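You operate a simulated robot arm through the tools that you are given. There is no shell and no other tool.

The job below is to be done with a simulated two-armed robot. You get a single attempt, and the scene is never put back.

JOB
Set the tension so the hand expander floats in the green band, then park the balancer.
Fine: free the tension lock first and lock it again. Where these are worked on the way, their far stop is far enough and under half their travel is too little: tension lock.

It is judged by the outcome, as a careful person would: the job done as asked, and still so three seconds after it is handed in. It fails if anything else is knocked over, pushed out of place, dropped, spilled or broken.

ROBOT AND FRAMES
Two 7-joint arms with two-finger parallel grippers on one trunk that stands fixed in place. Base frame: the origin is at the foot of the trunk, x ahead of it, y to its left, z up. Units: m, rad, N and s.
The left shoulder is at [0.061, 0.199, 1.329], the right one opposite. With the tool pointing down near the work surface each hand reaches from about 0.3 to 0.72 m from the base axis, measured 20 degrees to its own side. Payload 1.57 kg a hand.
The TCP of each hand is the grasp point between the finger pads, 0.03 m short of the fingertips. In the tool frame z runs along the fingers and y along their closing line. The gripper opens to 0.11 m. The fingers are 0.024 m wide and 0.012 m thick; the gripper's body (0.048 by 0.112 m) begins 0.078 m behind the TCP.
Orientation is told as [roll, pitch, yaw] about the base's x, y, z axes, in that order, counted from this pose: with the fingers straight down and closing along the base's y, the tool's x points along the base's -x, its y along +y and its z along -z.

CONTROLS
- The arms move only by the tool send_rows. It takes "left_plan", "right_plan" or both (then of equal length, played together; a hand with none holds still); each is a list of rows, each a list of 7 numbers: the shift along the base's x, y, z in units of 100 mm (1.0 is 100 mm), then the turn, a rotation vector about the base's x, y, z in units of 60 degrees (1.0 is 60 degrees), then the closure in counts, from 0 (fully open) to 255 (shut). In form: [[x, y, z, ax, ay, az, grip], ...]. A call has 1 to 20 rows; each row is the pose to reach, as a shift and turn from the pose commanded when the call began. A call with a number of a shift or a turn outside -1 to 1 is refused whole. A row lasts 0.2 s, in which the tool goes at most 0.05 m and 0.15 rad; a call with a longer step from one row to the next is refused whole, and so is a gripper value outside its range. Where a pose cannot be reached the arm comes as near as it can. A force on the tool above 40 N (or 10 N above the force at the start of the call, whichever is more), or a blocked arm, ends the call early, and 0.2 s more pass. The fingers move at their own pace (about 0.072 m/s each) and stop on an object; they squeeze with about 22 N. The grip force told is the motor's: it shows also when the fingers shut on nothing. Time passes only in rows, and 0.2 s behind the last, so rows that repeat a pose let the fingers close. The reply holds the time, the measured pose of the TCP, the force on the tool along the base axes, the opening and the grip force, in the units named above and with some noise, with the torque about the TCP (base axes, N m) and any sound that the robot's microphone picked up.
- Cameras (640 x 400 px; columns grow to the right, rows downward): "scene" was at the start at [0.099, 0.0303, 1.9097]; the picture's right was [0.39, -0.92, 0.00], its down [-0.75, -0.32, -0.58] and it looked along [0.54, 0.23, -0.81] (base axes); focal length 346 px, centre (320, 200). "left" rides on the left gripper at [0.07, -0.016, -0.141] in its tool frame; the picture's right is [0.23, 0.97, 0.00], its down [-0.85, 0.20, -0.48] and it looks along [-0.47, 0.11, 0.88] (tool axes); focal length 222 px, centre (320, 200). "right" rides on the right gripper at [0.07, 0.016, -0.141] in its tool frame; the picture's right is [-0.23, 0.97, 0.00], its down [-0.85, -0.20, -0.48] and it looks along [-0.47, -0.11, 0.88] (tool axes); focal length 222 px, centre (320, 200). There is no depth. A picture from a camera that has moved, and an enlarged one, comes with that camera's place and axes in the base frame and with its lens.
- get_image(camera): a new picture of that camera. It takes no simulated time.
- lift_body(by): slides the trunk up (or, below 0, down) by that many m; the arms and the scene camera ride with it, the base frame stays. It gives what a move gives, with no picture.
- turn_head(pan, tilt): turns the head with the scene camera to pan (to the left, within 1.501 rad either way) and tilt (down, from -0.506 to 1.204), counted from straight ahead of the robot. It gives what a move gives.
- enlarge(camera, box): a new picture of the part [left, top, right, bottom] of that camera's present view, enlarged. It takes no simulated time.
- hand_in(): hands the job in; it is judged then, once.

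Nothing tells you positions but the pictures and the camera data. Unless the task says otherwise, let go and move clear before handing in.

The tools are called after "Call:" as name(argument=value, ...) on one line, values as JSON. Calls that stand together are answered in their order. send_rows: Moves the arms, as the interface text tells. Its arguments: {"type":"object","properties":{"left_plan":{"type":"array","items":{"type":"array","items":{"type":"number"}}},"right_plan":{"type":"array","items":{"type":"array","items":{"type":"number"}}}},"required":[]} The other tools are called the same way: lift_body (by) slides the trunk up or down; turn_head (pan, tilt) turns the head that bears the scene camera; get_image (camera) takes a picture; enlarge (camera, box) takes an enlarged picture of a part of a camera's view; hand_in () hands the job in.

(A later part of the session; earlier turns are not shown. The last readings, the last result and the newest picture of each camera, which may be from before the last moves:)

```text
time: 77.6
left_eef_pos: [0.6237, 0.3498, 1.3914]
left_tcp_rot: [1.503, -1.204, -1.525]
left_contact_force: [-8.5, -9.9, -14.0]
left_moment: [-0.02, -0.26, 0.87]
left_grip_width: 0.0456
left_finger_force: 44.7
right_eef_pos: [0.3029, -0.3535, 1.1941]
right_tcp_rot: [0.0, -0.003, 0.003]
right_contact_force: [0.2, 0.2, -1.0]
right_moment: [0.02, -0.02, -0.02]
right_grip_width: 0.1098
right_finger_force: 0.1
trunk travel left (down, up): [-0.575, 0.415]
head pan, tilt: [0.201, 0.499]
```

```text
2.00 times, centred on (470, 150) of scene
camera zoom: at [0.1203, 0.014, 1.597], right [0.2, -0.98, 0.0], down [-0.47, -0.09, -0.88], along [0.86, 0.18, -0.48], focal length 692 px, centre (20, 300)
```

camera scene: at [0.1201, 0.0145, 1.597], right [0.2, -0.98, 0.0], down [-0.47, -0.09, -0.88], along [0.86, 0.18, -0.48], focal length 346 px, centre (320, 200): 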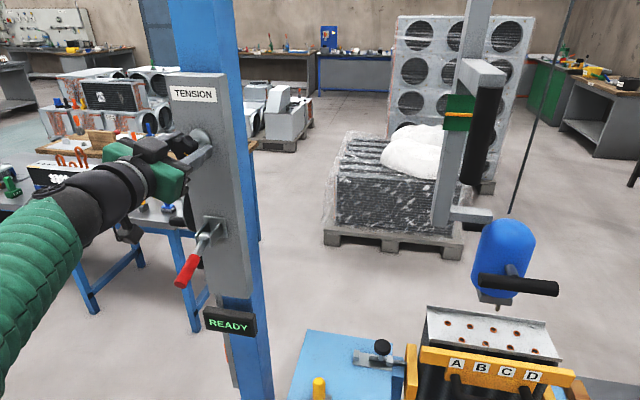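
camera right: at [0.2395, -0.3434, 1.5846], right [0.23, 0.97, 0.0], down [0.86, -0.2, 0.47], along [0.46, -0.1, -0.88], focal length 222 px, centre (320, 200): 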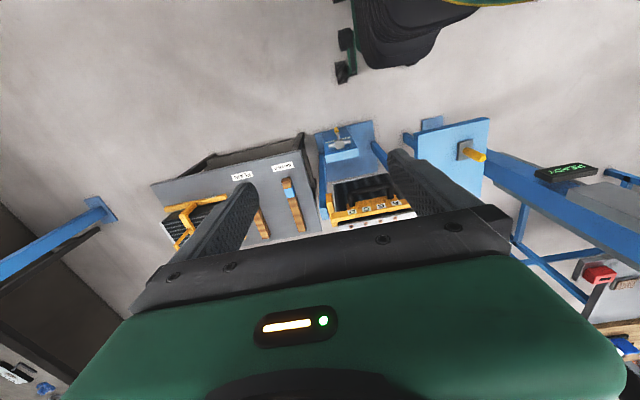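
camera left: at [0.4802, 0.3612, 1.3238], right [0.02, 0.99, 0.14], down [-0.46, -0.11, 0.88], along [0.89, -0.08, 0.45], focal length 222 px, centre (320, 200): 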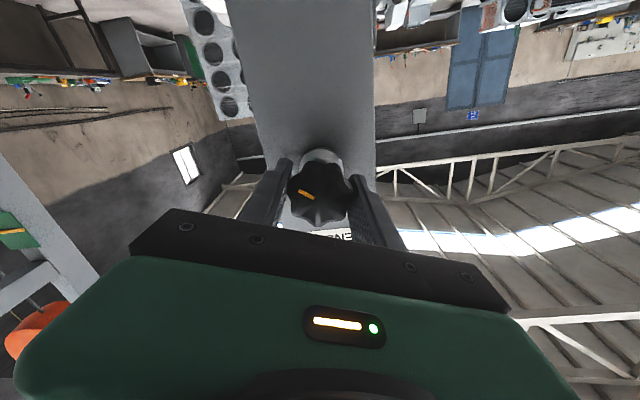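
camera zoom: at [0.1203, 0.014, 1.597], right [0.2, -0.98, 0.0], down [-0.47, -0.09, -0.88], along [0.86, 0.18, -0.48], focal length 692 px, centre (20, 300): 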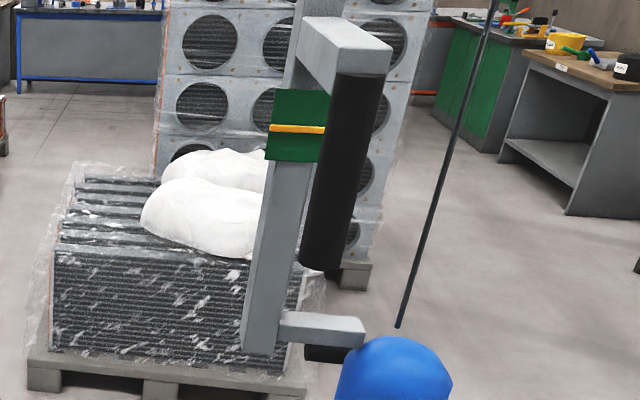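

It has settled near mid-band. I'll release the knob carefully and draw the hand straight back.

Call:
send_rows(left_plan=[[0, 0, 0, 0, 0, 0, 150], [0, 0, 0, 0, 0, 0, 60], [0, 0, 0, 0, 0, 0, 0], [0, 0, 0, 0, 0, 0, 0], [-0.3, 0, 0, 0, 0, 0, 0], [-0.6, 0, 0, 0, 0, 0, 0], [-0.9, 0, 0, 0, 0, 0, 0]])

Call:
enlarge(camera="scene", box=[400, 50, 540, 250])

Call:
get_image(camera="scene")

```text
time: 79.2
left_eef_pos: [0.5314, 0.3535, 1.3909]
left_tcp_rot: [1.509, -1.208, -1.531]
left_contact_force: [-0.1, -0.4, 0.3]
left_moment: [0.0, 0.01, -0.02]
left_grip_width: 0.1099
left_finger_force: 0.2
right_eef_pos: [0.3003, -0.3507, 1.1962]
right_tcp_rot: [-0.001, -0.001, 0.0]
right_contact_force: [-0.4, 0.1, 0.6]
right_moment: [-0.01, -0.02, 0.0]
right_grip_width: 0.1099
right_finger_force: 0.0
trunk travel left (down, up): [-0.575, 0.415]
head pan, tilt: [0.201, 0.499]
```

```text
2.00 times, centred on (470, 150) of scene
camera zoom: at [0.1188, 0.0179, 1.5972], right [0.2, -0.98, 0.0], down [-0.47, -0.1, -0.88], along [0.86, 0.18, -0.48], focal length 692 px, centre (20, 300)
```

zoom: 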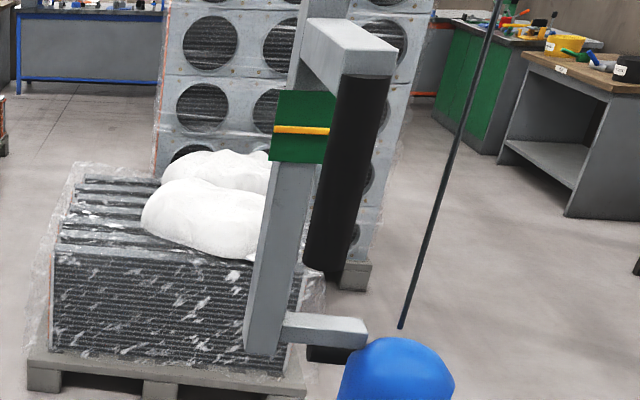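

```text
taken
camera scene: at [0.1188, 0.0179, 1.5972], right [0.2, -0.98, 0.0], down [-0.47, -0.1, -0.88], along [0.86, 0.18, -0.48], focal length 346 px, centre (320, 200)
```

scene: 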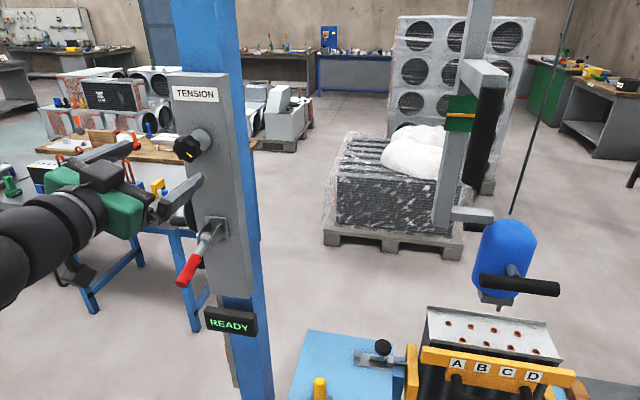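

The pointer stays in the band with the hand off. Now to re-lock: I'll unwind the wrist and pitch the hand to about -40° so it can grip the raised lever squarely.

Call:
send_rows(left_plan=[[-0.15, 0, 0, -0.09, 0, 0, 0], [-0.3, 0, 0, -0.18, 0, 0, 0], [-0.45, 0, 0, -0.27, 0, 0, 0], [-0.5, 0, 0, -0.347, 0, 0, 0]])

Call:
send_rows(left_plan=[[0, 0, -0.15, 0, 0.139, 0, 0], [0, 0, -0.3, 0, 0.278, 0, 0], [0, 0, -0.45, 0, 0.417, 0, 0], [0, 0, -0.6, 0, 0.556, 0, 0], [0, 0, -0.75, 0, 0.694, 0, 0], [0, 0, -0.9, 0, 0.833, 0, 0]])

Call:
get_image(camera="left")

Call:
get_image(camera="scene")

```text
time: 80.2
left_eef_pos: [0.4869, 0.3627, 1.3798]
left_tcp_rot: [-0.17, -1.556, 0.143]
left_contact_force: [-0.6, -0.1, 0.6]
left_moment: [-0.04, 0.03, 0.02]
left_grip_width: 0.1098
left_finger_force: 0.1
left hand out of reach, approached as far as the arm can: row 3, 4
right_eef_pos: [0.3017, -0.3504, 1.1961]
right_tcp_rot: [-0.001, -0.003, 0.003]
right_contact_force: [1.0, -0.5, -0.3]
right_moment: [-0.03, 0.02, -0.01]
right_grip_width: 0.1101
right_finger_force: 0.1
trunk travel left (down, up): [-0.575, 0.415]
head pan, tilt: [0.201, 0.499]
```

```text
time: 81.6
left_eef_pos: [0.4863, 0.3632, 1.2897]
left_tcp_rot: [-0.021, -0.679, 0.002]
left_contact_force: [1.0, 0.6, -0.7]
left_moment: [0.01, 0.0, 0.01]
left_grip_width: 0.1098
left_finger_force: 0.2
right_eef_pos: [0.3031, -0.3506, 1.1954]
right_tcp_rot: [-0.002, 0.001, 0.0]
right_contact_force: [0.5, -0.1, 0.1]
right_moment: [-0.01, 0.01, 0.0]
right_grip_width: 0.1102
right_finger_force: 0.0
trunk travel left (down, up): [-0.575, 0.415]
head pan, tilt: [0.201, 0.499]
```

```text
taken
camera left: at [0.3441, 0.3492, 1.3574], right [-0.16, 0.97, -0.16], down [0.37, 0.21, 0.91], along [0.92, 0.09, -0.39], focal length 222 px, centre (320, 200)
```

left: 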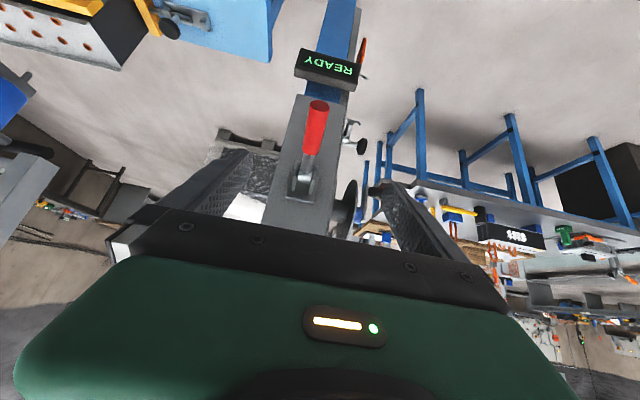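

```text
taken
camera scene: at [0.1225, 0.0186, 1.5969], right [0.2, -0.98, 0.0], down [-0.47, -0.1, -0.88], along [0.86, 0.18, -0.48], focal length 346 px, centre (320, 200)
```

scene: 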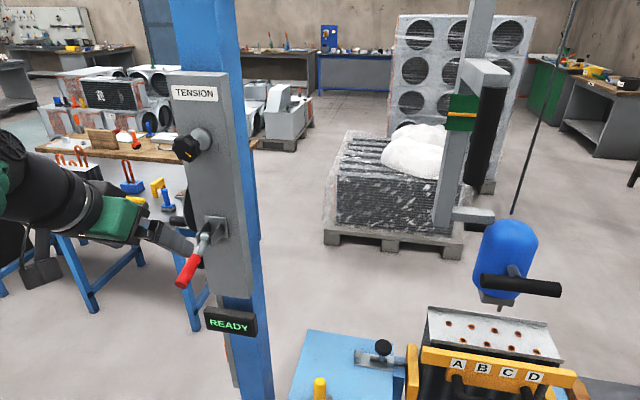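

The raised handle is straight ahead at about [0.543, 0.349, 1.187]. I'll line up along the finger axis and move in to grip it.

Call:
send_rows(left_plan=[[-0.04, -0.14, -0.24, 0, 0, 0, 0], [0.15, -0.14, -0.48, 0, 0, 0, 0], [0.35, -0.14, -0.74, 0, 0, 0, 0], [0.56, -0.14, -1.0, 0, 0, 0, 0], [0.57, -0.14, -1.0, 0, 0, 0, 0]])

Call:
get_image(camera="left")

Call:
enlarge(camera="scene", box=[100, 150, 280, 340])

```text
time: 82.8
left_eef_pos: [0.5414, 0.3487, 1.1897]
left_tcp_rot: [-0.021, -0.682, 0.0]
left_contact_force: [-0.1, -0.2, -0.8]
left_moment: [0.02, -0.01, -0.01]
left_grip_width: 0.1101
left_finger_force: 0.1
right_eef_pos: [0.3014, -0.3502, 1.1948]
right_tcp_rot: [-0.003, -0.001, 0.001]
right_contact_force: [-1.0, 0.2, 0.5]
right_moment: [0.01, 0.0, -0.01]
right_grip_width: 0.1102
right_finger_force: 0.0
trunk travel left (down, up): [-0.575, 0.415]
head pan, tilt: [0.201, 0.499]
```

```text
taken
camera left: at [0.3995, 0.3342, 1.256], right [-0.16, 0.97, -0.16], down [0.36, 0.21, 0.91], along [0.92, 0.09, -0.39], focal length 222 px, centre (320, 200)
```

left: 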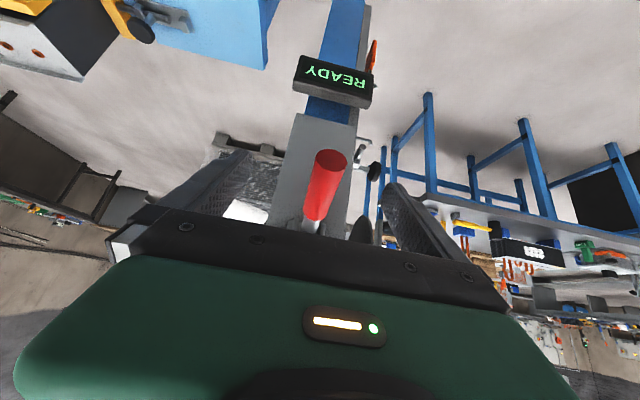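

```text
2.11 times, centred on (190, 245) of scene
camera zoom: at [0.1207, 0.018, 1.5971], right [0.2, -0.98, 0.0], down [-0.47, -0.1, -0.88], along [0.86, 0.18, -0.48], focal length 729 px, centre (594, 105)
```

zoom: 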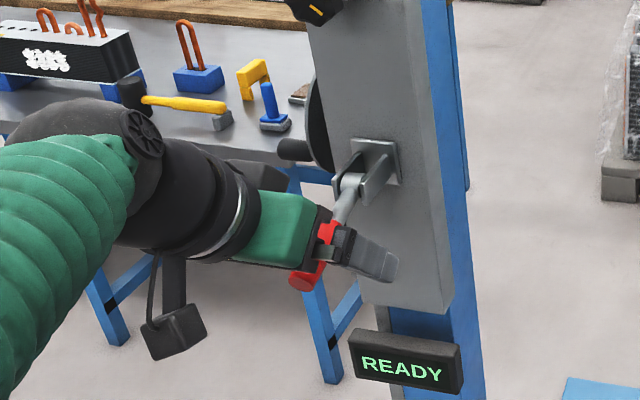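

The handle sits between the pads just as before. I'll close the gripper.

Call:
send_rows(left_plan=[[0, 0, 0, 0, 0, 0, 255], [0, 0, 0, 0, 0, 0, 255], [0, 0, 0, 0, 0, 0, 255], [0, 0, 0, 0, 0, 0, 255], [0, 0, 0, 0, 0, 0, 255]])

Call:
get_image(camera="left")

```text
time: 84.0
left_eef_pos: [0.5435, 0.3509, 1.1884]
left_tcp_rot: [-0.025, -0.685, 0.003]
left_contact_force: [0.1, 5.3, 1.2]
left_moment: [-0.03, -0.22, 0.44]
left_grip_width: 0.0213
left_finger_force: 34.7
right_eef_pos: [0.3018, -0.3482, 1.1958]
right_tcp_rot: [-0.002, -0.003, 0.003]
right_contact_force: [0.1, 0.2, -0.8]
right_moment: [0.01, -0.01, 0.02]
right_grip_width: 0.1101
right_finger_force: 0.1
trunk travel left (down, up): [-0.575, 0.415]
head pan, tilt: [0.201, 0.499]
```

```text
taken
camera left: at [0.3993, 0.3364, 1.2559], right [-0.16, 0.97, -0.16], down [0.36, 0.21, 0.91], along [0.92, 0.09, -0.39], focal length 222 px, centre (320, 200)
```

left: 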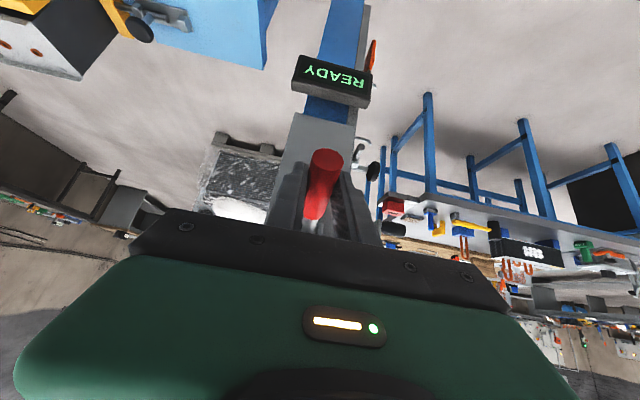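

The handle is gripped again. I'll swing it back down along the arc.

Call:
send_rows(left_plan=[[0.024, 0.01, -0.09, 0, -0.083, 0, 255], [0.056, 0.01, -0.16, 0, -0.167, 0, 255], [0.093, 0.01, -0.23, 0, -0.25, 0, 255], [0.136, 0.01, -0.295, 0, -0.333, 0, 255], [0.185, 0.01, -0.356, 0, -0.417, 0, 255], [0.238, 0.01, -0.413, 0, -0.5, 0, 255]])

Call:
enlarge(camera="scene", box=[100, 150, 280, 340])

Call:
get_image(camera="left")

```text
time: 85.4
left_eef_pos: [0.5639, 0.3513, 1.1464]
left_tcp_rot: [-0.024, -1.206, 0.002]
left_contact_force: [-21.4, -1.6, -12.7]
left_moment: [-0.2, -0.14, 0.21]
left_grip_width: 0.0215
left_finger_force: 34.8
right_eef_pos: [0.298, -0.3486, 1.1964]
right_tcp_rot: [-0.002, -0.005, 0.002]
right_contact_force: [0.7, 0.8, -0.1]
right_moment: [0.03, -0.01, 0.0]
right_grip_width: 0.11
right_finger_force: 0.0
trunk travel left (down, up): [-0.575, 0.415]
head pan, tilt: [0.201, 0.499]
```

```text
2.11 times, centred on (190, 245) of scene
camera zoom: at [0.1161, 0.0192, 1.5972], right [0.2, -0.98, 0.0], down [-0.47, -0.1, -0.88], along [0.86, 0.17, -0.48], focal length 729 px, centre (594, 105)
```

zoom: 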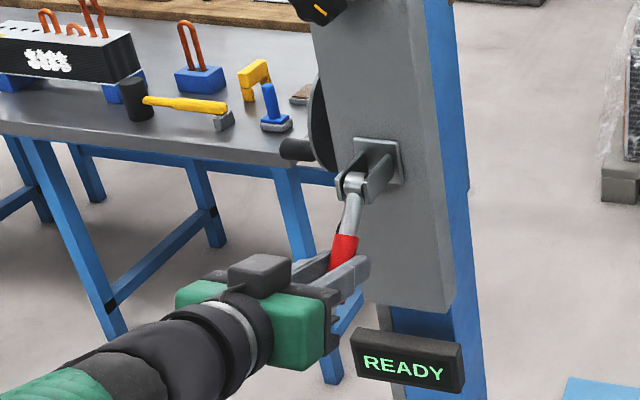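

```text
taken
camera left: at [0.4066, 0.3367, 1.1346], right [-0.06, 0.97, -0.22], down [-0.14, 0.21, 0.97], along [0.99, 0.09, 0.12], focal length 222 px, centre (320, 200)
```

left: 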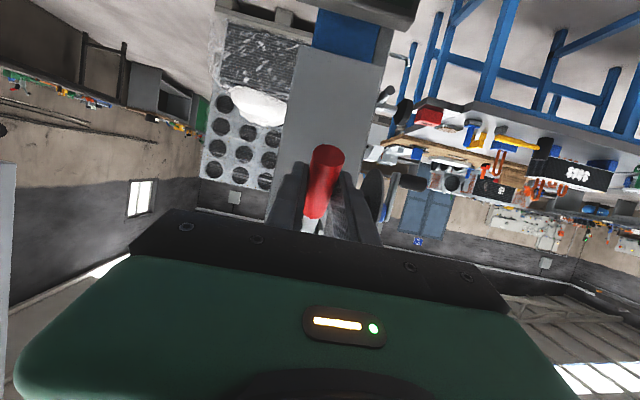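

The lever is going down nicely. I'll carry on to and slightly past its starting angle, so it seats at the locked stop.

Call:
send_rows(left_plan=[[0.04, 0, -0.075, 0, -0.083, 0, 255], [0.105, 0, -0.123, 0, -0.167, 0, 255], [0.173, 0, -0.165, 0, -0.25, 0, 255], [0.246, 0, -0.201, 0, -0.333, 0, 255], [0.321, 0, -0.23, 0, -0.417, 0, 255], [0.366, 0, -0.244, 0, -0.467, 0, 255], [0.366, 0, -0.244, 0, -0.467, 0, 255]])

Call:
enlarge(camera="scene", box=[100, 150, 280, 340])

Call:
get_image(camera="left")

```text
time: 87.0
left_eef_pos: [0.599, 0.351, 1.1284]
left_tcp_rot: [3.109, -1.439, -3.13]
left_contact_force: [-18.5, -1.2, 1.2]
left_moment: [-0.57, 0.59, 0.17]
left_grip_width: 0.0214
left_finger_force: 34.5
right_eef_pos: [0.2969, -0.3508, 1.1973]
right_tcp_rot: [-0.003, -0.007, 0.001]
right_contact_force: [0.3, 0.3, -0.3]
right_moment: [0.03, 0.03, -0.01]
right_grip_width: 0.1102
right_finger_force: 0.1
trunk travel left (down, up): [-0.575, 0.415]
head pan, tilt: [0.201, 0.499]
```

```text
2.11 times, centred on (190, 245) of scene
camera zoom: at [0.1139, 0.0175, 1.5977], right [0.2, -0.98, 0.0], down [-0.47, -0.1, -0.88], along [0.86, 0.18, -0.48], focal length 729 px, centre (594, 105)
```

zoom: 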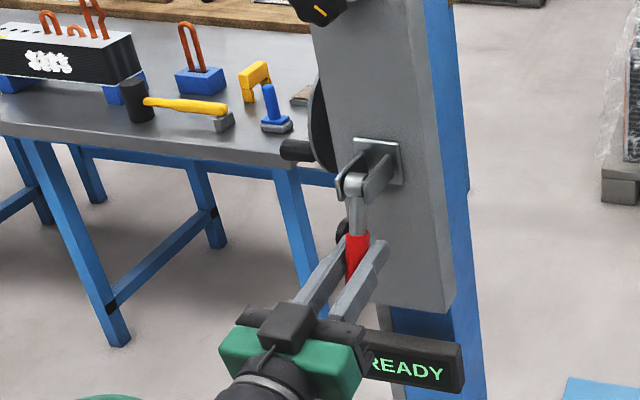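

```text
taken
camera left: at [0.4681, 0.3365, 1.0415], right [0.05, 0.97, -0.22], down [-0.58, 0.21, 0.79], along [0.81, 0.09, 0.58], focal length 222 px, centre (320, 200)
```

left: 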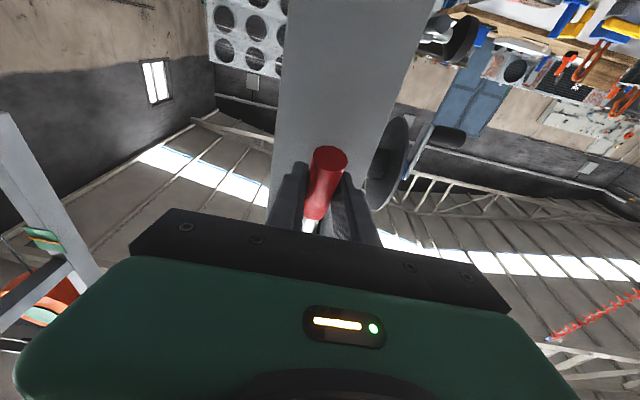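

The lever is back at, or slightly beyond, its starting position, with 18 N of back-pressure. I'll press a touch more to be sure it's seated.

Call:
send_rows(left_plan=[[0.04, 0, 0, 0, -0.03, 0, 255], [0.08, 0, 0, 0, -0.05, 0, 255], [0.08, 0, 0, 0, -0.05, 0, 255]])

Call:
enlarge(camera="scene", box=[100, 150, 280, 340])

Call:
enlarge(camera="scene", box=[400, 50, 540, 250])

```text
time: 87.8
left_eef_pos: [0.607, 0.35, 1.1275]
left_tcp_rot: [3.119, -1.388, -3.141]
left_contact_force: [-24.8, -1.1, -0.9]
left_moment: [-0.4, 0.1, 0.16]
left_grip_width: 0.0218
left_finger_force: 34.7
right_eef_pos: [0.2962, -0.3497, 1.1972]
right_tcp_rot: [-0.001, -0.008, 0.002]
right_contact_force: [0.5, 0.5, 0.7]
right_moment: [0.02, -0.03, 0.01]
right_grip_width: 0.1098
right_finger_force: 0.1
trunk travel left (down, up): [-0.575, 0.415]
head pan, tilt: [0.201, 0.499]
```

```text
2.11 times, centred on (190, 245) of scene
camera zoom: at [0.1125, 0.0182, 1.5977], right [0.2, -0.98, 0.0], down [-0.47, -0.1, -0.88], along [0.86, 0.18, -0.47], focal length 729 px, centre (594, 105)
```

zoom: 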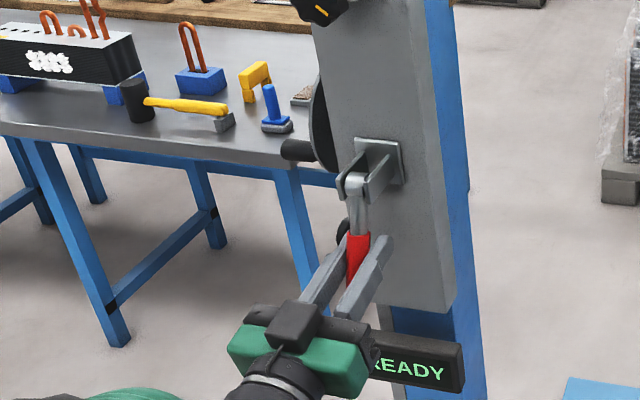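

```text
2.00 times, centred on (470, 150) of scene
camera zoom: at [0.1125, 0.0182, 1.5977], right [0.2, -0.98, 0.0], down [-0.47, -0.1, -0.88], along [0.86, 0.18, -0.47], focal length 692 px, centre (20, 300)
```

zoom: 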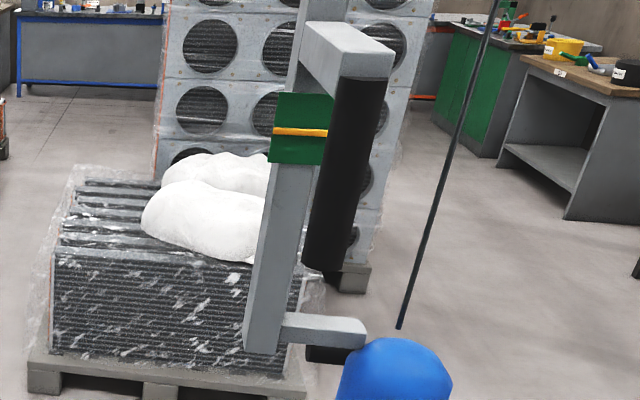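

Let me check with the left camera whether the lever moved or the pads slid on it.

Call:
get_image(camera="left")

```text
taken
camera left: at [0.4796, 0.3362, 1.0348], right [0.06, 0.97, -0.22], down [-0.62, 0.21, 0.75], along [0.78, 0.09, 0.62], focal length 222 px, centre (320, 200)
```

left: 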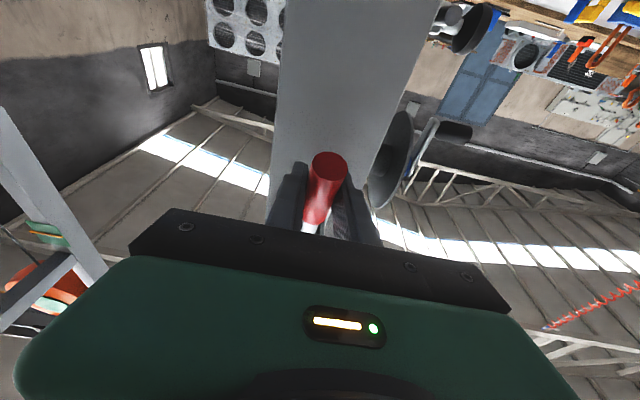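

The handle shifted relative to the pads, so the lever is at its stop and seated. I'll release and back away, then compare it with its original angle.

Call:
send_rows(left_plan=[[-0.05, 0, 0, 0, 0, 0, 150], [-0.05, 0, 0, 0, 0, 0, 0], [-0.05, 0, 0, 0, 0, 0, 0], [-0.05, 0, 0, 0, 0, 0, 0], [-0.4, 0, 0, 0, 0, 0, 0], [-0.8, 0, 0, 0, 0, 0, 0]])

Call:
enlarge(camera="scene", box=[100, 150, 280, 340])

Call:
get_image(camera="left")

Call:
get_image(camera="scene")

```text
time: 89.2
left_eef_pos: [0.5314, 0.3488, 1.1226]
left_tcp_rot: [3.121, -1.394, 3.14]
left_contact_force: [0.9, 0.1, -0.8]
left_moment: [0.0, 0.0, -0.01]
left_grip_width: 0.11
left_finger_force: 0.1
right_eef_pos: [0.3014, -0.3505, 1.1963]
right_tcp_rot: [-0.002, 0.0, 0.001]
right_contact_force: [-0.1, -0.3, -0.3]
right_moment: [0.0, -0.01, -0.03]
right_grip_width: 0.1101
right_finger_force: 0.0
trunk travel left (down, up): [-0.575, 0.415]
head pan, tilt: [0.201, 0.499]
```

```text
2.11 times, centred on (190, 245) of scene
camera zoom: at [0.1195, 0.018, 1.5972], right [0.2, -0.98, 0.0], down [-0.47, -0.1, -0.88], along [0.86, 0.18, -0.48], focal length 729 px, centre (594, 105)
```

zoom: 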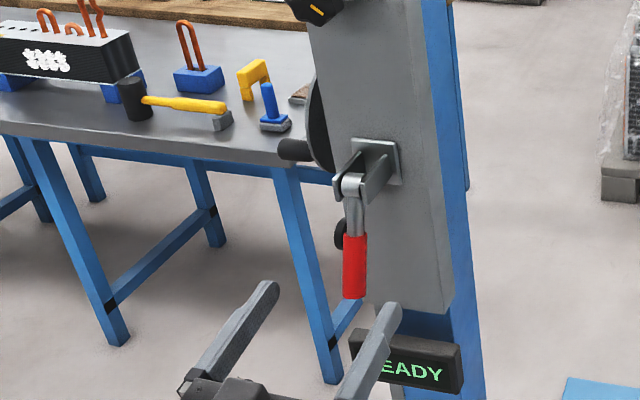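

```text
taken
camera left: at [0.4032, 0.3348, 1.03], right [0.06, 0.97, -0.22], down [-0.62, 0.21, 0.76], along [0.78, 0.09, 0.61], focal length 222 px, centre (320, 200)
```

left: 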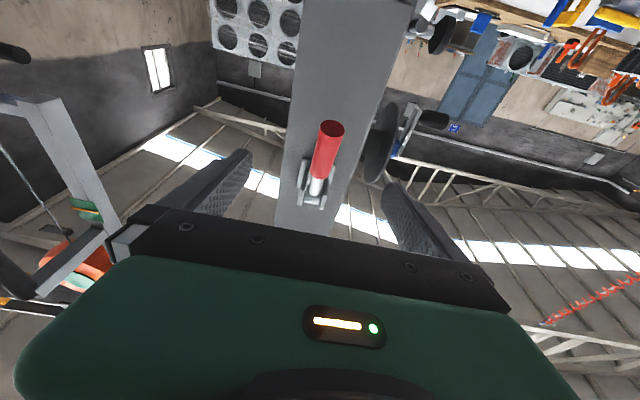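

```text
taken
camera scene: at [0.1195, 0.018, 1.5972], right [0.2, -0.98, 0.0], down [-0.47, -0.1, -0.88], along [0.86, 0.18, -0.48], focal length 346 px, centre (320, 200)
```

scene: 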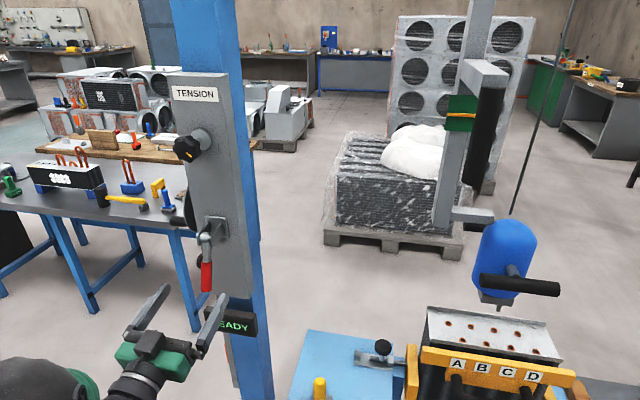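

The lock lever is down at its locked stop and the pointer is still mid-band. Now I'll move the left hand clear to the side and take a stereo look at the expander, coil and handle before parking.

Call:
send_rows(left_plan=[[-0.2, 0.1, 0, 0, 0, 0, 0], [-0.3, 0.4, 0, 0, 0, 0, 0], [-0.4, 0.8, 0, 0, 0, 0, 0], [-0.5, 1.0, 0, 0, 0, 0, 0]])

Call:
turn_head(pan=-0.3, tilt=0.6)

Call:
get_image(camera="scene")

Call:
enlarge(camera="scene", box=[230, 150, 410, 330])

Call:
lift_body(by=0.15)

Call:
get_image(camera="scene")

Call:
enlarge(camera="scene", box=[230, 180, 410, 360])

```text
time: 90.2
left_eef_pos: [0.4801, 0.4524, 1.1237]
left_tcp_rot: [3.131, -1.393, 3.128]
left_contact_force: [0.3, 0.3, 0.1]
left_moment: [0.01, 0.01, 0.0]
left_grip_width: 0.1102
left_finger_force: 0.1
right_eef_pos: [0.3002, -0.3482, 1.1954]
right_tcp_rot: [-0.002, -0.002, 0.0]
right_contact_force: [-0.5, 0.4, 0.0]
right_moment: [-0.03, -0.03, 0.02]
right_grip_width: 0.1101
right_finger_force: 0.1
trunk travel left (down, up): [-0.575, 0.415]
head pan, tilt: [0.201, 0.499]
```

```text
time: 91.1
left_eef_pos: [0.4824, 0.4519, 1.123]
left_tcp_rot: [3.123, -1.395, 3.139]
left_contact_force: [0.2, 0.4, -0.5]
left_moment: [0.02, -0.01, -0.02]
left_grip_width: 0.1101
left_finger_force: 0.2
right_eef_pos: [0.3017, -0.349, 1.1955]
right_tcp_rot: [-0.001, -0.002, 0.002]
right_contact_force: [0.1, 0.0, -0.1]
right_moment: [0.03, 0.01, 0.0]
right_grip_width: 0.1098
right_finger_force: 0.0
trunk travel left (down, up): [-0.575, 0.415]
head pan, tilt: [-0.3, 0.6]
```

```text
taken
camera scene: at [0.1164, -0.0255, 1.588], right [-0.29, -0.96, 0.0], down [-0.54, 0.17, -0.82], along [0.79, -0.24, -0.57], focal length 346 px, centre (320, 200)
```

scene: 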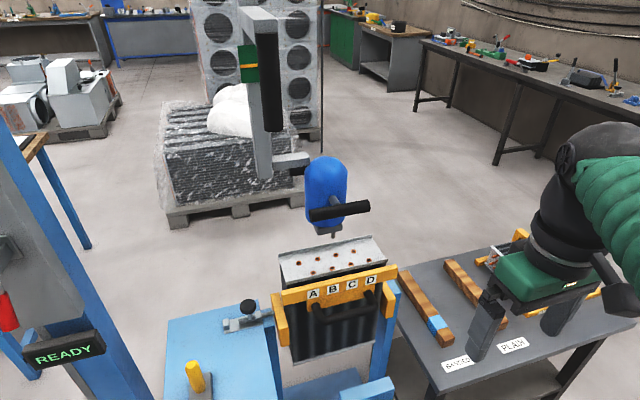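

```text
2.22 times, centred on (320, 240) of scene
camera zoom: at [0.1164, -0.0255, 1.588], right [-0.29, -0.96, 0.0], down [-0.54, 0.17, -0.82], along [0.79, -0.24, -0.57], focal length 769 px, centre (320, 111)
```

zoom: 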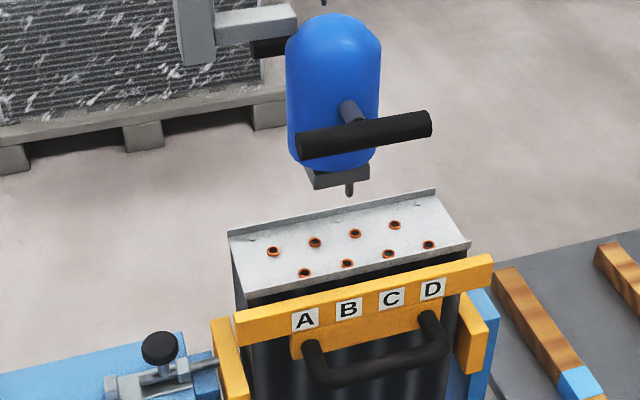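

```text
time: 92.8
left_eef_pos: [0.4813, 0.4525, 1.2748]
left_tcp_rot: [3.125, -1.397, 3.139]
left_contact_force: [-0.4, 0.2, 0.7]
left_moment: [0.01, 0.02, 0.01]
left_grip_width: 0.11
left_finger_force: 0.0
right_eef_pos: [0.3016, -0.3487, 1.3464]
right_tcp_rot: [-0.002, -0.001, 0.001]
right_contact_force: [-0.2, 0.5, -0.1]
right_moment: [0.01, -0.01, 0.01]
right_grip_width: 0.11
right_finger_force: 0.1
trunk travel left (down, up): [-0.725, 0.265]
head pan, tilt: [-0.3, 0.6]
```

```text
taken
camera scene: at [0.1164, -0.0254, 1.7379], right [-0.3, -0.96, 0.0], down [-0.54, 0.17, -0.82], along [0.79, -0.24, -0.57], focal length 346 px, centre (320, 200)
```

scene: 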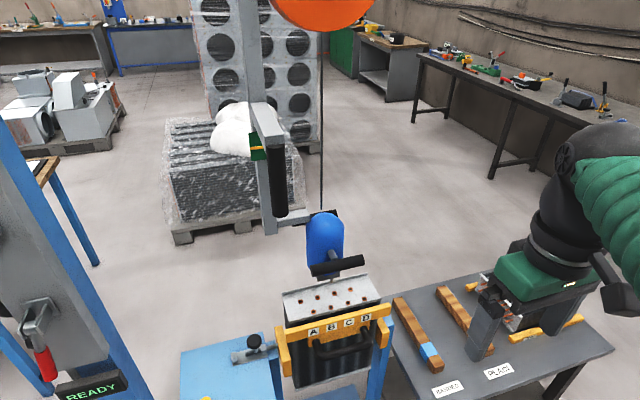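

```text
2.22 times, centred on (320, 270) of scene
camera zoom: at [0.1164, -0.0254, 1.7379], right [-0.3, -0.96, 0.0], down [-0.54, 0.17, -0.82], along [0.79, -0.24, -0.57], focal length 769 px, centre (320, 44)
```

zoom: 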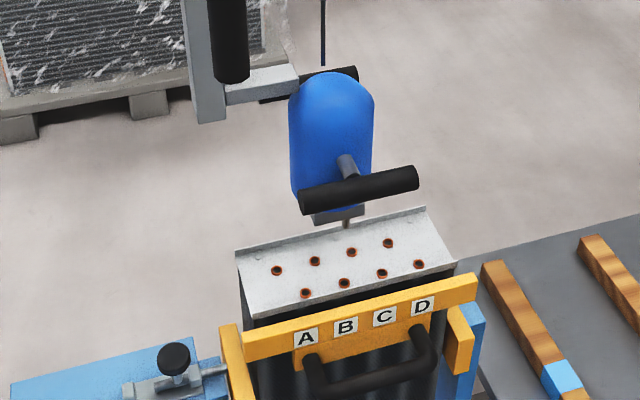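

The nose tip is at z ≈ 1.05 and the coil plate at z ≈ 0.96, so the expander will clear when the trolley moves right. The push grip is at [0.571, -0.099] and spans z 1.395–1.516. I'll lower the trunk a little and turn the right hand to point forward.

Call:
lift_body(by=-0.1)

Call:
send_rows(right_plan=[[0.1, 0.05, 0.1, 0, -0.14, 0, 0], [0.2, 0.1, 0.2, 0, -0.28, 0, 0], [0.3, 0.2, 0.4, 0, -0.42, 0, 0], [0.4, 0.3, 0.6, 0, -0.56, 0, 0], [0.5, 0.4, 0.8, 0, -0.7, 0, 0], [0.6, 0.5, 0.9, 0, -0.75, 0, 0]])

Call:
send_rows(right_plan=[[0.1, 0.1, 0.1, 0, -0.14, 0, 0], [0.2, 0.2, 0.2, 0, -0.28, 0, 0], [0.3, 0.3, 0.4, 0, -0.42, 0, 0], [0.4, 0.4, 0.6, 0, -0.56, 0, 0], [0.5, 0.5, 0.8, 0, -0.7, 0, 0], [0.6, 0.6, 0.9, 0, -0.75, 0, 0]])

Call:
get_image(camera="right")

Call:
get_image(camera="scene")

```text
time: 94.2
left_eef_pos: [0.481, 0.4516, 1.174]
left_tcp_rot: [3.124, -1.395, 3.139]
left_contact_force: [0.4, -0.3, 0.0]
left_moment: [0.01, -0.01, 0.0]
left_grip_width: 0.1099
left_finger_force: 0.1
right_eef_pos: [0.3017, -0.3501, 1.2453]
right_tcp_rot: [-0.003, -0.003, 0.003]
right_contact_force: [-0.9, -1.1, 0.0]
right_moment: [0.0, -0.01, -0.02]
right_grip_width: 0.11
right_finger_force: 0.1
trunk travel left (down, up): [-0.625, 0.365]
head pan, tilt: [-0.3, 0.6]
```

```text
time: 95.6
left_eef_pos: [0.4823, 0.4527, 1.1747]
left_tcp_rot: [3.127, -1.391, 3.136]
left_contact_force: [0.8, -0.3, -0.3]
left_moment: [0.04, 0.01, -0.01]
left_grip_width: 0.11
left_finger_force: 0.0
right_eef_pos: [0.4134, -0.3677, 1.2397]
right_tcp_rot: [-0.003, -0.778, 0.001]
right_contact_force: [-0.3, 0.5, 0.2]
right_moment: [0.01, -0.01, 0.05]
right_grip_width: 0.1098
right_finger_force: 0.0
right hand out of reach, approached as far as the arm can: row 2, 3, 4, 5, 6
trunk travel left (down, up): [-0.625, 0.365]
head pan, tilt: [-0.3, 0.6]
```

```text
time: 97.0
left_eef_pos: [0.4827, 0.4526, 1.1723]
left_tcp_rot: [3.124, -1.395, 3.134]
left_contact_force: [-0.1, 0.9, -0.2]
left_moment: [0.0, -0.01, 0.0]
left_grip_width: 0.11
left_finger_force: 0.0
right_eef_pos: [0.4991, -0.3194, 1.2747]
right_tcp_rot: [-0.179, -1.564, 0.179]
right_contact_force: [0.5, 0.5, 0.2]
right_moment: [0.02, 0.01, 0.01]
right_grip_width: 0.1102
right_finger_force: 0.0
right hand out of reach, approached as far as the arm can: row 1, 2, 3, 4, 5, 6
trunk travel left (down, up): [-0.625, 0.365]
head pan, tilt: [-0.3, 0.6]
```

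```text
taken
camera right: at [0.3578, -0.3018, 1.2066], right [0.0, 0.97, 0.23], down [-0.47, -0.2, 0.86], along [0.88, -0.11, 0.46], focal length 222 px, centre (320, 200)
```

right: 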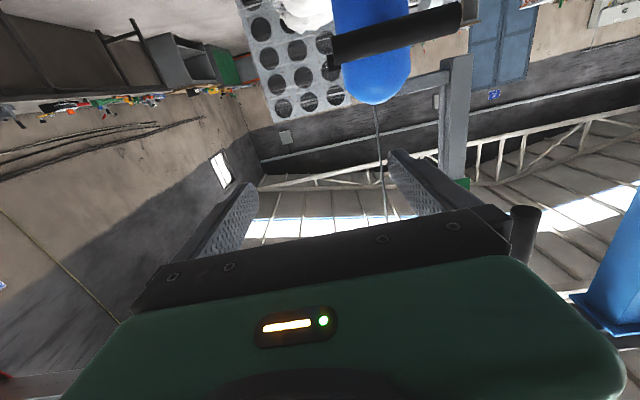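

```text
taken
camera scene: at [0.1174, -0.0247, 1.6379], right [-0.3, -0.96, 0.0], down [-0.54, 0.17, -0.82], along [0.79, -0.24, -0.57], focal length 346 px, centre (320, 200)
```

scene: 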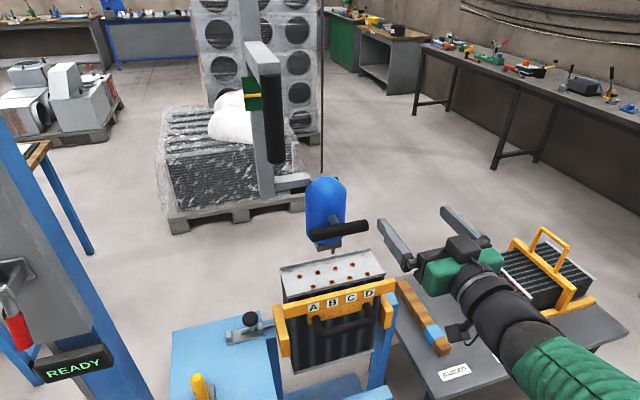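

The right hand now points forward at [0.50, -0.32, 1.27], clear of the expander. I'll raise it and then bring it left to face the grip.

Call:
send_rows(right_plan=[[-0.1, 0, 0.4, 0, 0, 0, 0], [-0.15, 0, 0.8, 0, 0, 0, 0], [-0.2, 0.2, 1.0, 0, 0, 0, 0], [-0.2, 0.4, 1.0, 0, 0, 0, 0]])

Call:
get_image(camera="scene")

Call:
get_image(camera="right")

```text
time: 98.0
left_eef_pos: [0.4802, 0.4527, 1.1754]
left_tcp_rot: [3.122, -1.394, 3.137]
left_contact_force: [0.2, 0.2, -0.3]
left_moment: [-0.03, -0.02, -0.03]
left_grip_width: 0.1099
left_finger_force: 0.0
right_eef_pos: [0.4953, -0.3184, 1.3122]
right_tcp_rot: [-2.641, -1.57, 2.64]
right_contact_force: [0.5, 0.4, -0.5]
right_moment: [0.02, 0.05, -0.01]
right_grip_width: 0.1097
right_finger_force: 0.1
right hand out of reach, approached as far as the arm can: row 1, 2, 3, 4
trunk travel left (down, up): [-0.625, 0.365]
head pan, tilt: [-0.3, 0.6]
```

```text
taken
camera scene: at [0.1153, -0.0256, 1.638], right [-0.3, -0.96, 0.0], down [-0.54, 0.17, -0.82], along [0.79, -0.24, -0.57], focal length 346 px, centre (320, 200)
```

scene: 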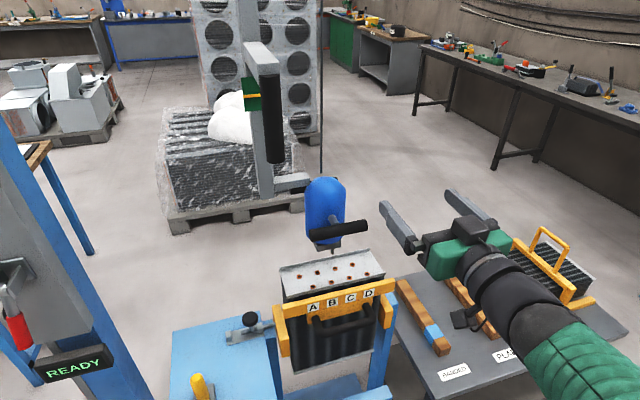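

```text
taken
camera right: at [0.3532, -0.3003, 1.2437], right [0.0, 0.97, 0.23], down [-0.48, -0.2, 0.85], along [0.88, -0.11, 0.47], focal length 222 px, centre (320, 200)
```

right: 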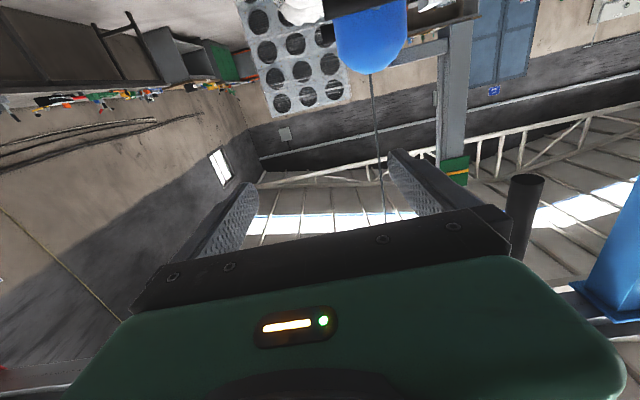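

The forward-facing posture is cramped here. Since the grip is a vertical cylinder, I can approach it with the hand yawed to the left instead. I'll yaw about 35° while raising.

Call:
send_rows(right_plan=[[0, 0, 0.2, 0, 0, 0.14, 0], [0, 0, 0.4, 0, 0, 0.28, 0], [0, 0, 0.6, 0, 0, 0.42, 0], [0, 0, 0.8, 0, 0, 0.56, 0], [0, 0, 1.0, 0, 0, 0.583, 0]])

Call:
get_image(camera="scene")

Call:
get_image(camera="right")

```text
time: 99.2
left_eef_pos: [0.4803, 0.4523, 1.1745]
left_tcp_rot: [3.121, -1.393, 3.14]
left_contact_force: [-0.4, -0.3, 0.4]
left_moment: [0.0, 0.0, 0.01]
left_grip_width: 0.1099
left_finger_force: 0.1
right_eef_pos: [0.4919, -0.3193, 1.4117]
right_tcp_rot: [-2.65, -1.57, -3.021]
right_contact_force: [0.2, -0.3, -0.5]
right_moment: [0.02, 0.02, -0.01]
right_grip_width: 0.1099
right_finger_force: 0.1
trunk travel left (down, up): [-0.625, 0.365]
head pan, tilt: [-0.3, 0.6]
```

```text
taken
camera scene: at [0.1159, -0.026, 1.638], right [-0.3, -0.96, 0.0], down [-0.54, 0.17, -0.82], along [0.79, -0.24, -0.57], focal length 346 px, centre (320, 200)
```

scene: 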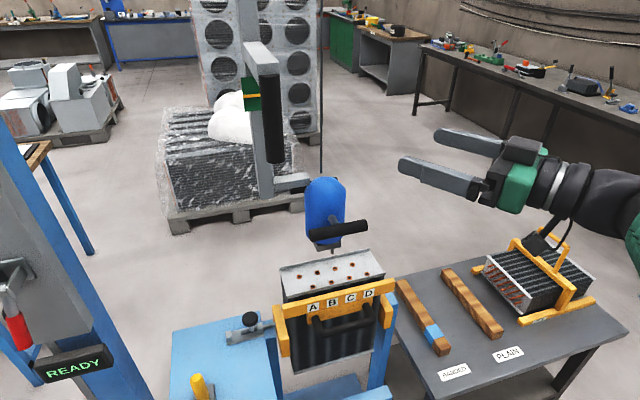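

```text
taken
camera right: at [0.3666, -0.385, 1.3428], right [-0.56, 0.8, 0.23], down [-0.28, -0.44, 0.85], along [0.78, 0.41, 0.47], focal length 222 px, centre (320, 200)
```

right: 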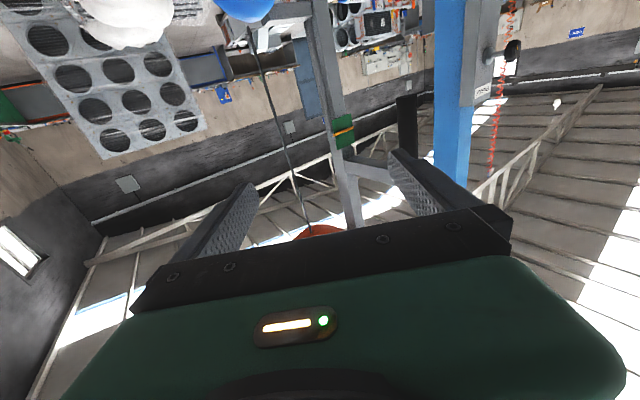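

The yawed posture reaches well, and the right camera also puts the grip near [0.573, -0.105]. I'll move left to a pre-grasp about 115 mm away from it along the finger direction.

Call:
send_rows(right_plan=[[-0.05, 0.3, 0.2, 0, 0, 0, 0], [-0.1, 0.6, 0.43, 0, 0, 0, 0], [-0.15, 1.0, 0.43, 0, 0, 0, 0]])

Call:
send_rows(right_plan=[[0, 0.25, 0, 0, 0, 0, 0], [0, 0.5, 0, 0, 0, 0, 0], [0, 0.5, 0, 0, 0, 0, 0]])

Call:
get_image(camera="scene")

Call:
get_image(camera="right")

```text
time: 100.0
left_eef_pos: [0.4803, 0.4545, 1.1731]
left_tcp_rot: [3.13, -1.393, 3.13]
left_contact_force: [-0.2, 0.9, -0.3]
left_moment: [-0.01, -0.02, 0.0]
left_grip_width: 0.11
left_finger_force: 0.1
right_eef_pos: [0.4776, -0.217, 1.4555]
right_tcp_rot: [-1.961, -1.569, 2.57]
right_contact_force: [-0.5, -0.7, 0.4]
right_moment: [-0.03, -0.03, 0.01]
right_grip_width: 0.11
right_finger_force: 0.0
trunk travel left (down, up): [-0.625, 0.365]
head pan, tilt: [-0.3, 0.6]
```

```text
time: 100.8
left_eef_pos: [0.4822, 0.452, 1.1729]
left_tcp_rot: [3.125, -1.395, 3.134]
left_contact_force: [0.1, 0.0, 0.8]
left_moment: [0.0, -0.04, 0.0]
left_grip_width: 0.1103
left_finger_force: 0.0
right_eef_pos: [0.4824, -0.1765, 1.4517]
right_tcp_rot: [-2.236, -1.571, 2.845]
right_contact_force: [-0.1, 0.0, -0.2]
right_moment: [0.01, 0.0, 0.03]
right_grip_width: 0.1098
right_finger_force: 0.0
right hand out of reach, approached as far as the arm can: row 2, 3
trunk travel left (down, up): [-0.625, 0.365]
head pan, tilt: [-0.3, 0.6]
```

```text
taken
camera scene: at [0.1168, -0.0244, 1.6379], right [-0.3, -0.96, 0.0], down [-0.54, 0.17, -0.82], along [0.79, -0.24, -0.57], focal length 346 px, centre (320, 200)
```

scene: 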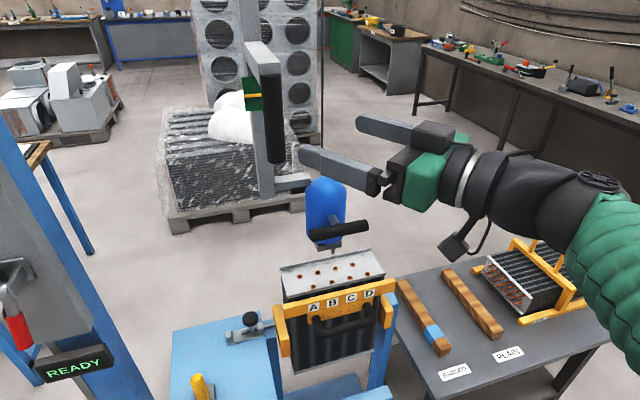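

```text
taken
camera right: at [0.3569, -0.2437, 1.3837], right [-0.56, 0.8, 0.23], down [-0.28, -0.44, 0.85], along [0.78, 0.41, 0.47], focal length 222 px, centre (320, 200)
```

right: 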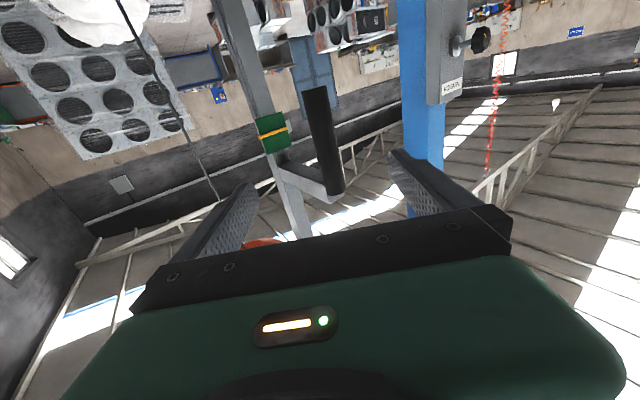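

The grip is now nicely between the open fingers at about [0.578, -0.098]. I'll slide in around it.

Call:
send_rows(right_plan=[[0.2, 0.2, 0, 0, 0, 0, 0], [0.45, 0.4, 0, 0, 0, 0, 0], [0.7, 0.6, 0, 0, 0, 0, 0], [0.94, 0.78, 0, 0, 0, 0, 0], [0.94, 0.78, 0, 0, 0, 0, 0]])

Call:
get_image(camera="right")

Call:
get_image(camera="scene")

```text
time: 102.0
left_eef_pos: [0.4802, 0.4522, 1.1734]
left_tcp_rot: [3.128, -1.392, 3.136]
left_contact_force: [-0.1, 0.1, 0.4]
left_moment: [-0.01, 0.01, -0.01]
left_grip_width: 0.1099
left_finger_force: 0.1
right_eef_pos: [0.5767, -0.0991, 1.4537]
right_tcp_rot: [-2.651, -1.569, -3.023]
right_contact_force: [0.2, 1.2, -0.9]
right_moment: [0.01, 0.04, 0.01]
right_grip_width: 0.1103
right_finger_force: 0.1
trunk travel left (down, up): [-0.625, 0.365]
head pan, tilt: [-0.3, 0.6]
```

```text
taken
camera right: at [0.4514, -0.1658, 1.3847], right [-0.56, 0.8, 0.23], down [-0.28, -0.44, 0.85], along [0.78, 0.41, 0.47], focal length 222 px, centre (320, 200)
```

right: 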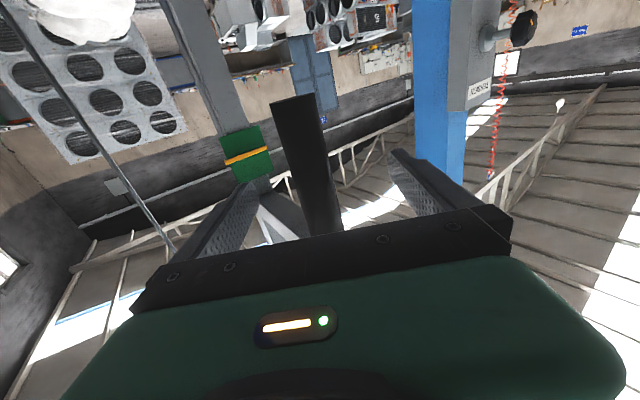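

```text
taken
camera scene: at [0.1163, -0.0249, 1.638], right [-0.3, -0.96, 0.0], down [-0.54, 0.17, -0.82], along [0.79, -0.24, -0.57], focal length 346 px, centre (320, 200)
```

scene: 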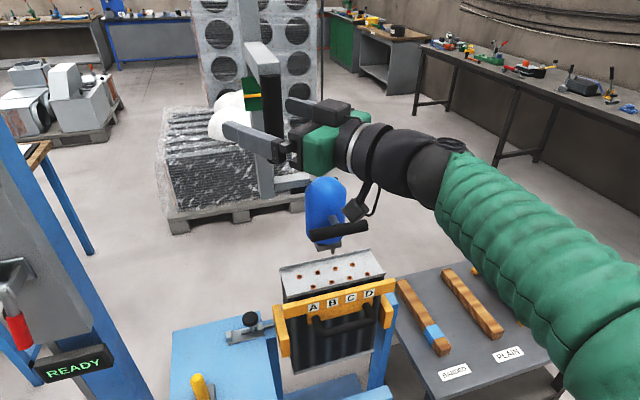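

The grip is centred between the pads. I'll close the right gripper on it.

Call:
send_rows(right_plan=[[0, 0, 0, 0, 0, 0, 255], [0, 0, 0, 0, 0, 0, 255], [0, 0, 0, 0, 0, 0, 255], [0, 0, 0, 0, 0, 0, 255], [0, 0, 0, 0, 0, 0, 255]])

Call:
get_image(camera="right")

Call:
get_image(camera="scene")

```text
time: 103.2
left_eef_pos: [0.4823, 0.4505, 1.173]
left_tcp_rot: [3.12, -1.394, 3.141]
left_contact_force: [-0.1, -0.3, -0.9]
left_moment: [-0.01, 0.02, -0.04]
left_grip_width: 0.11
left_finger_force: 0.0
right_eef_pos: [0.5777, -0.1011, 1.4535]
right_tcp_rot: [2.99, -1.569, -2.382]
right_contact_force: [4.0, -2.4, 3.2]
right_moment: [-0.04, -0.04, -0.03]
right_grip_width: 0.0276
right_finger_force: 38.2
trunk travel left (down, up): [-0.625, 0.365]
head pan, tilt: [-0.3, 0.6]
```

```text
taken
camera right: at [0.4526, -0.1676, 1.3843], right [-0.56, 0.8, 0.23], down [-0.28, -0.44, 0.85], along [0.78, 0.41, 0.47], focal length 222 px, centre (320, 200)
```

right: 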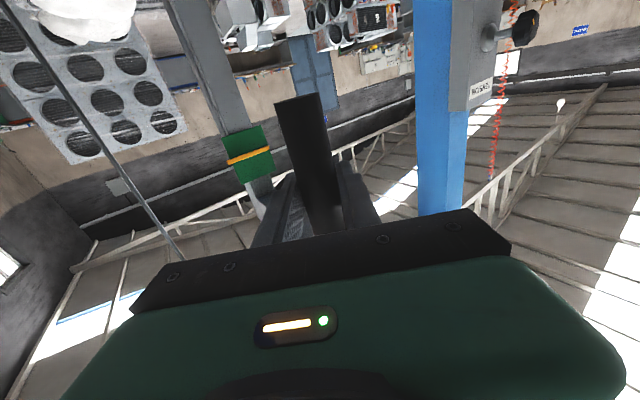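

```text
taken
camera scene: at [0.1179, -0.0263, 1.6379], right [-0.3, -0.96, 0.0], down [-0.54, 0.17, -0.82], along [0.79, -0.24, -0.57], focal length 346 px, centre (320, 200)
```

scene: 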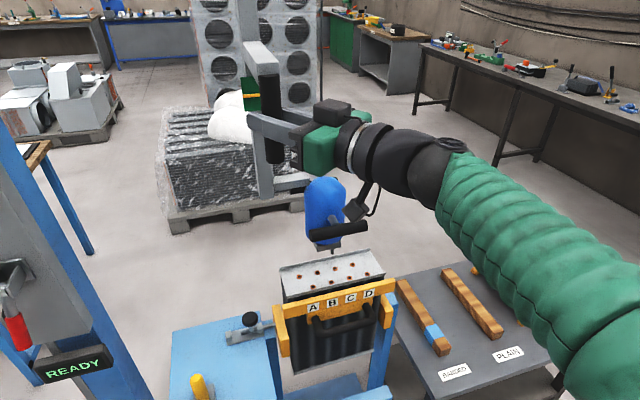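

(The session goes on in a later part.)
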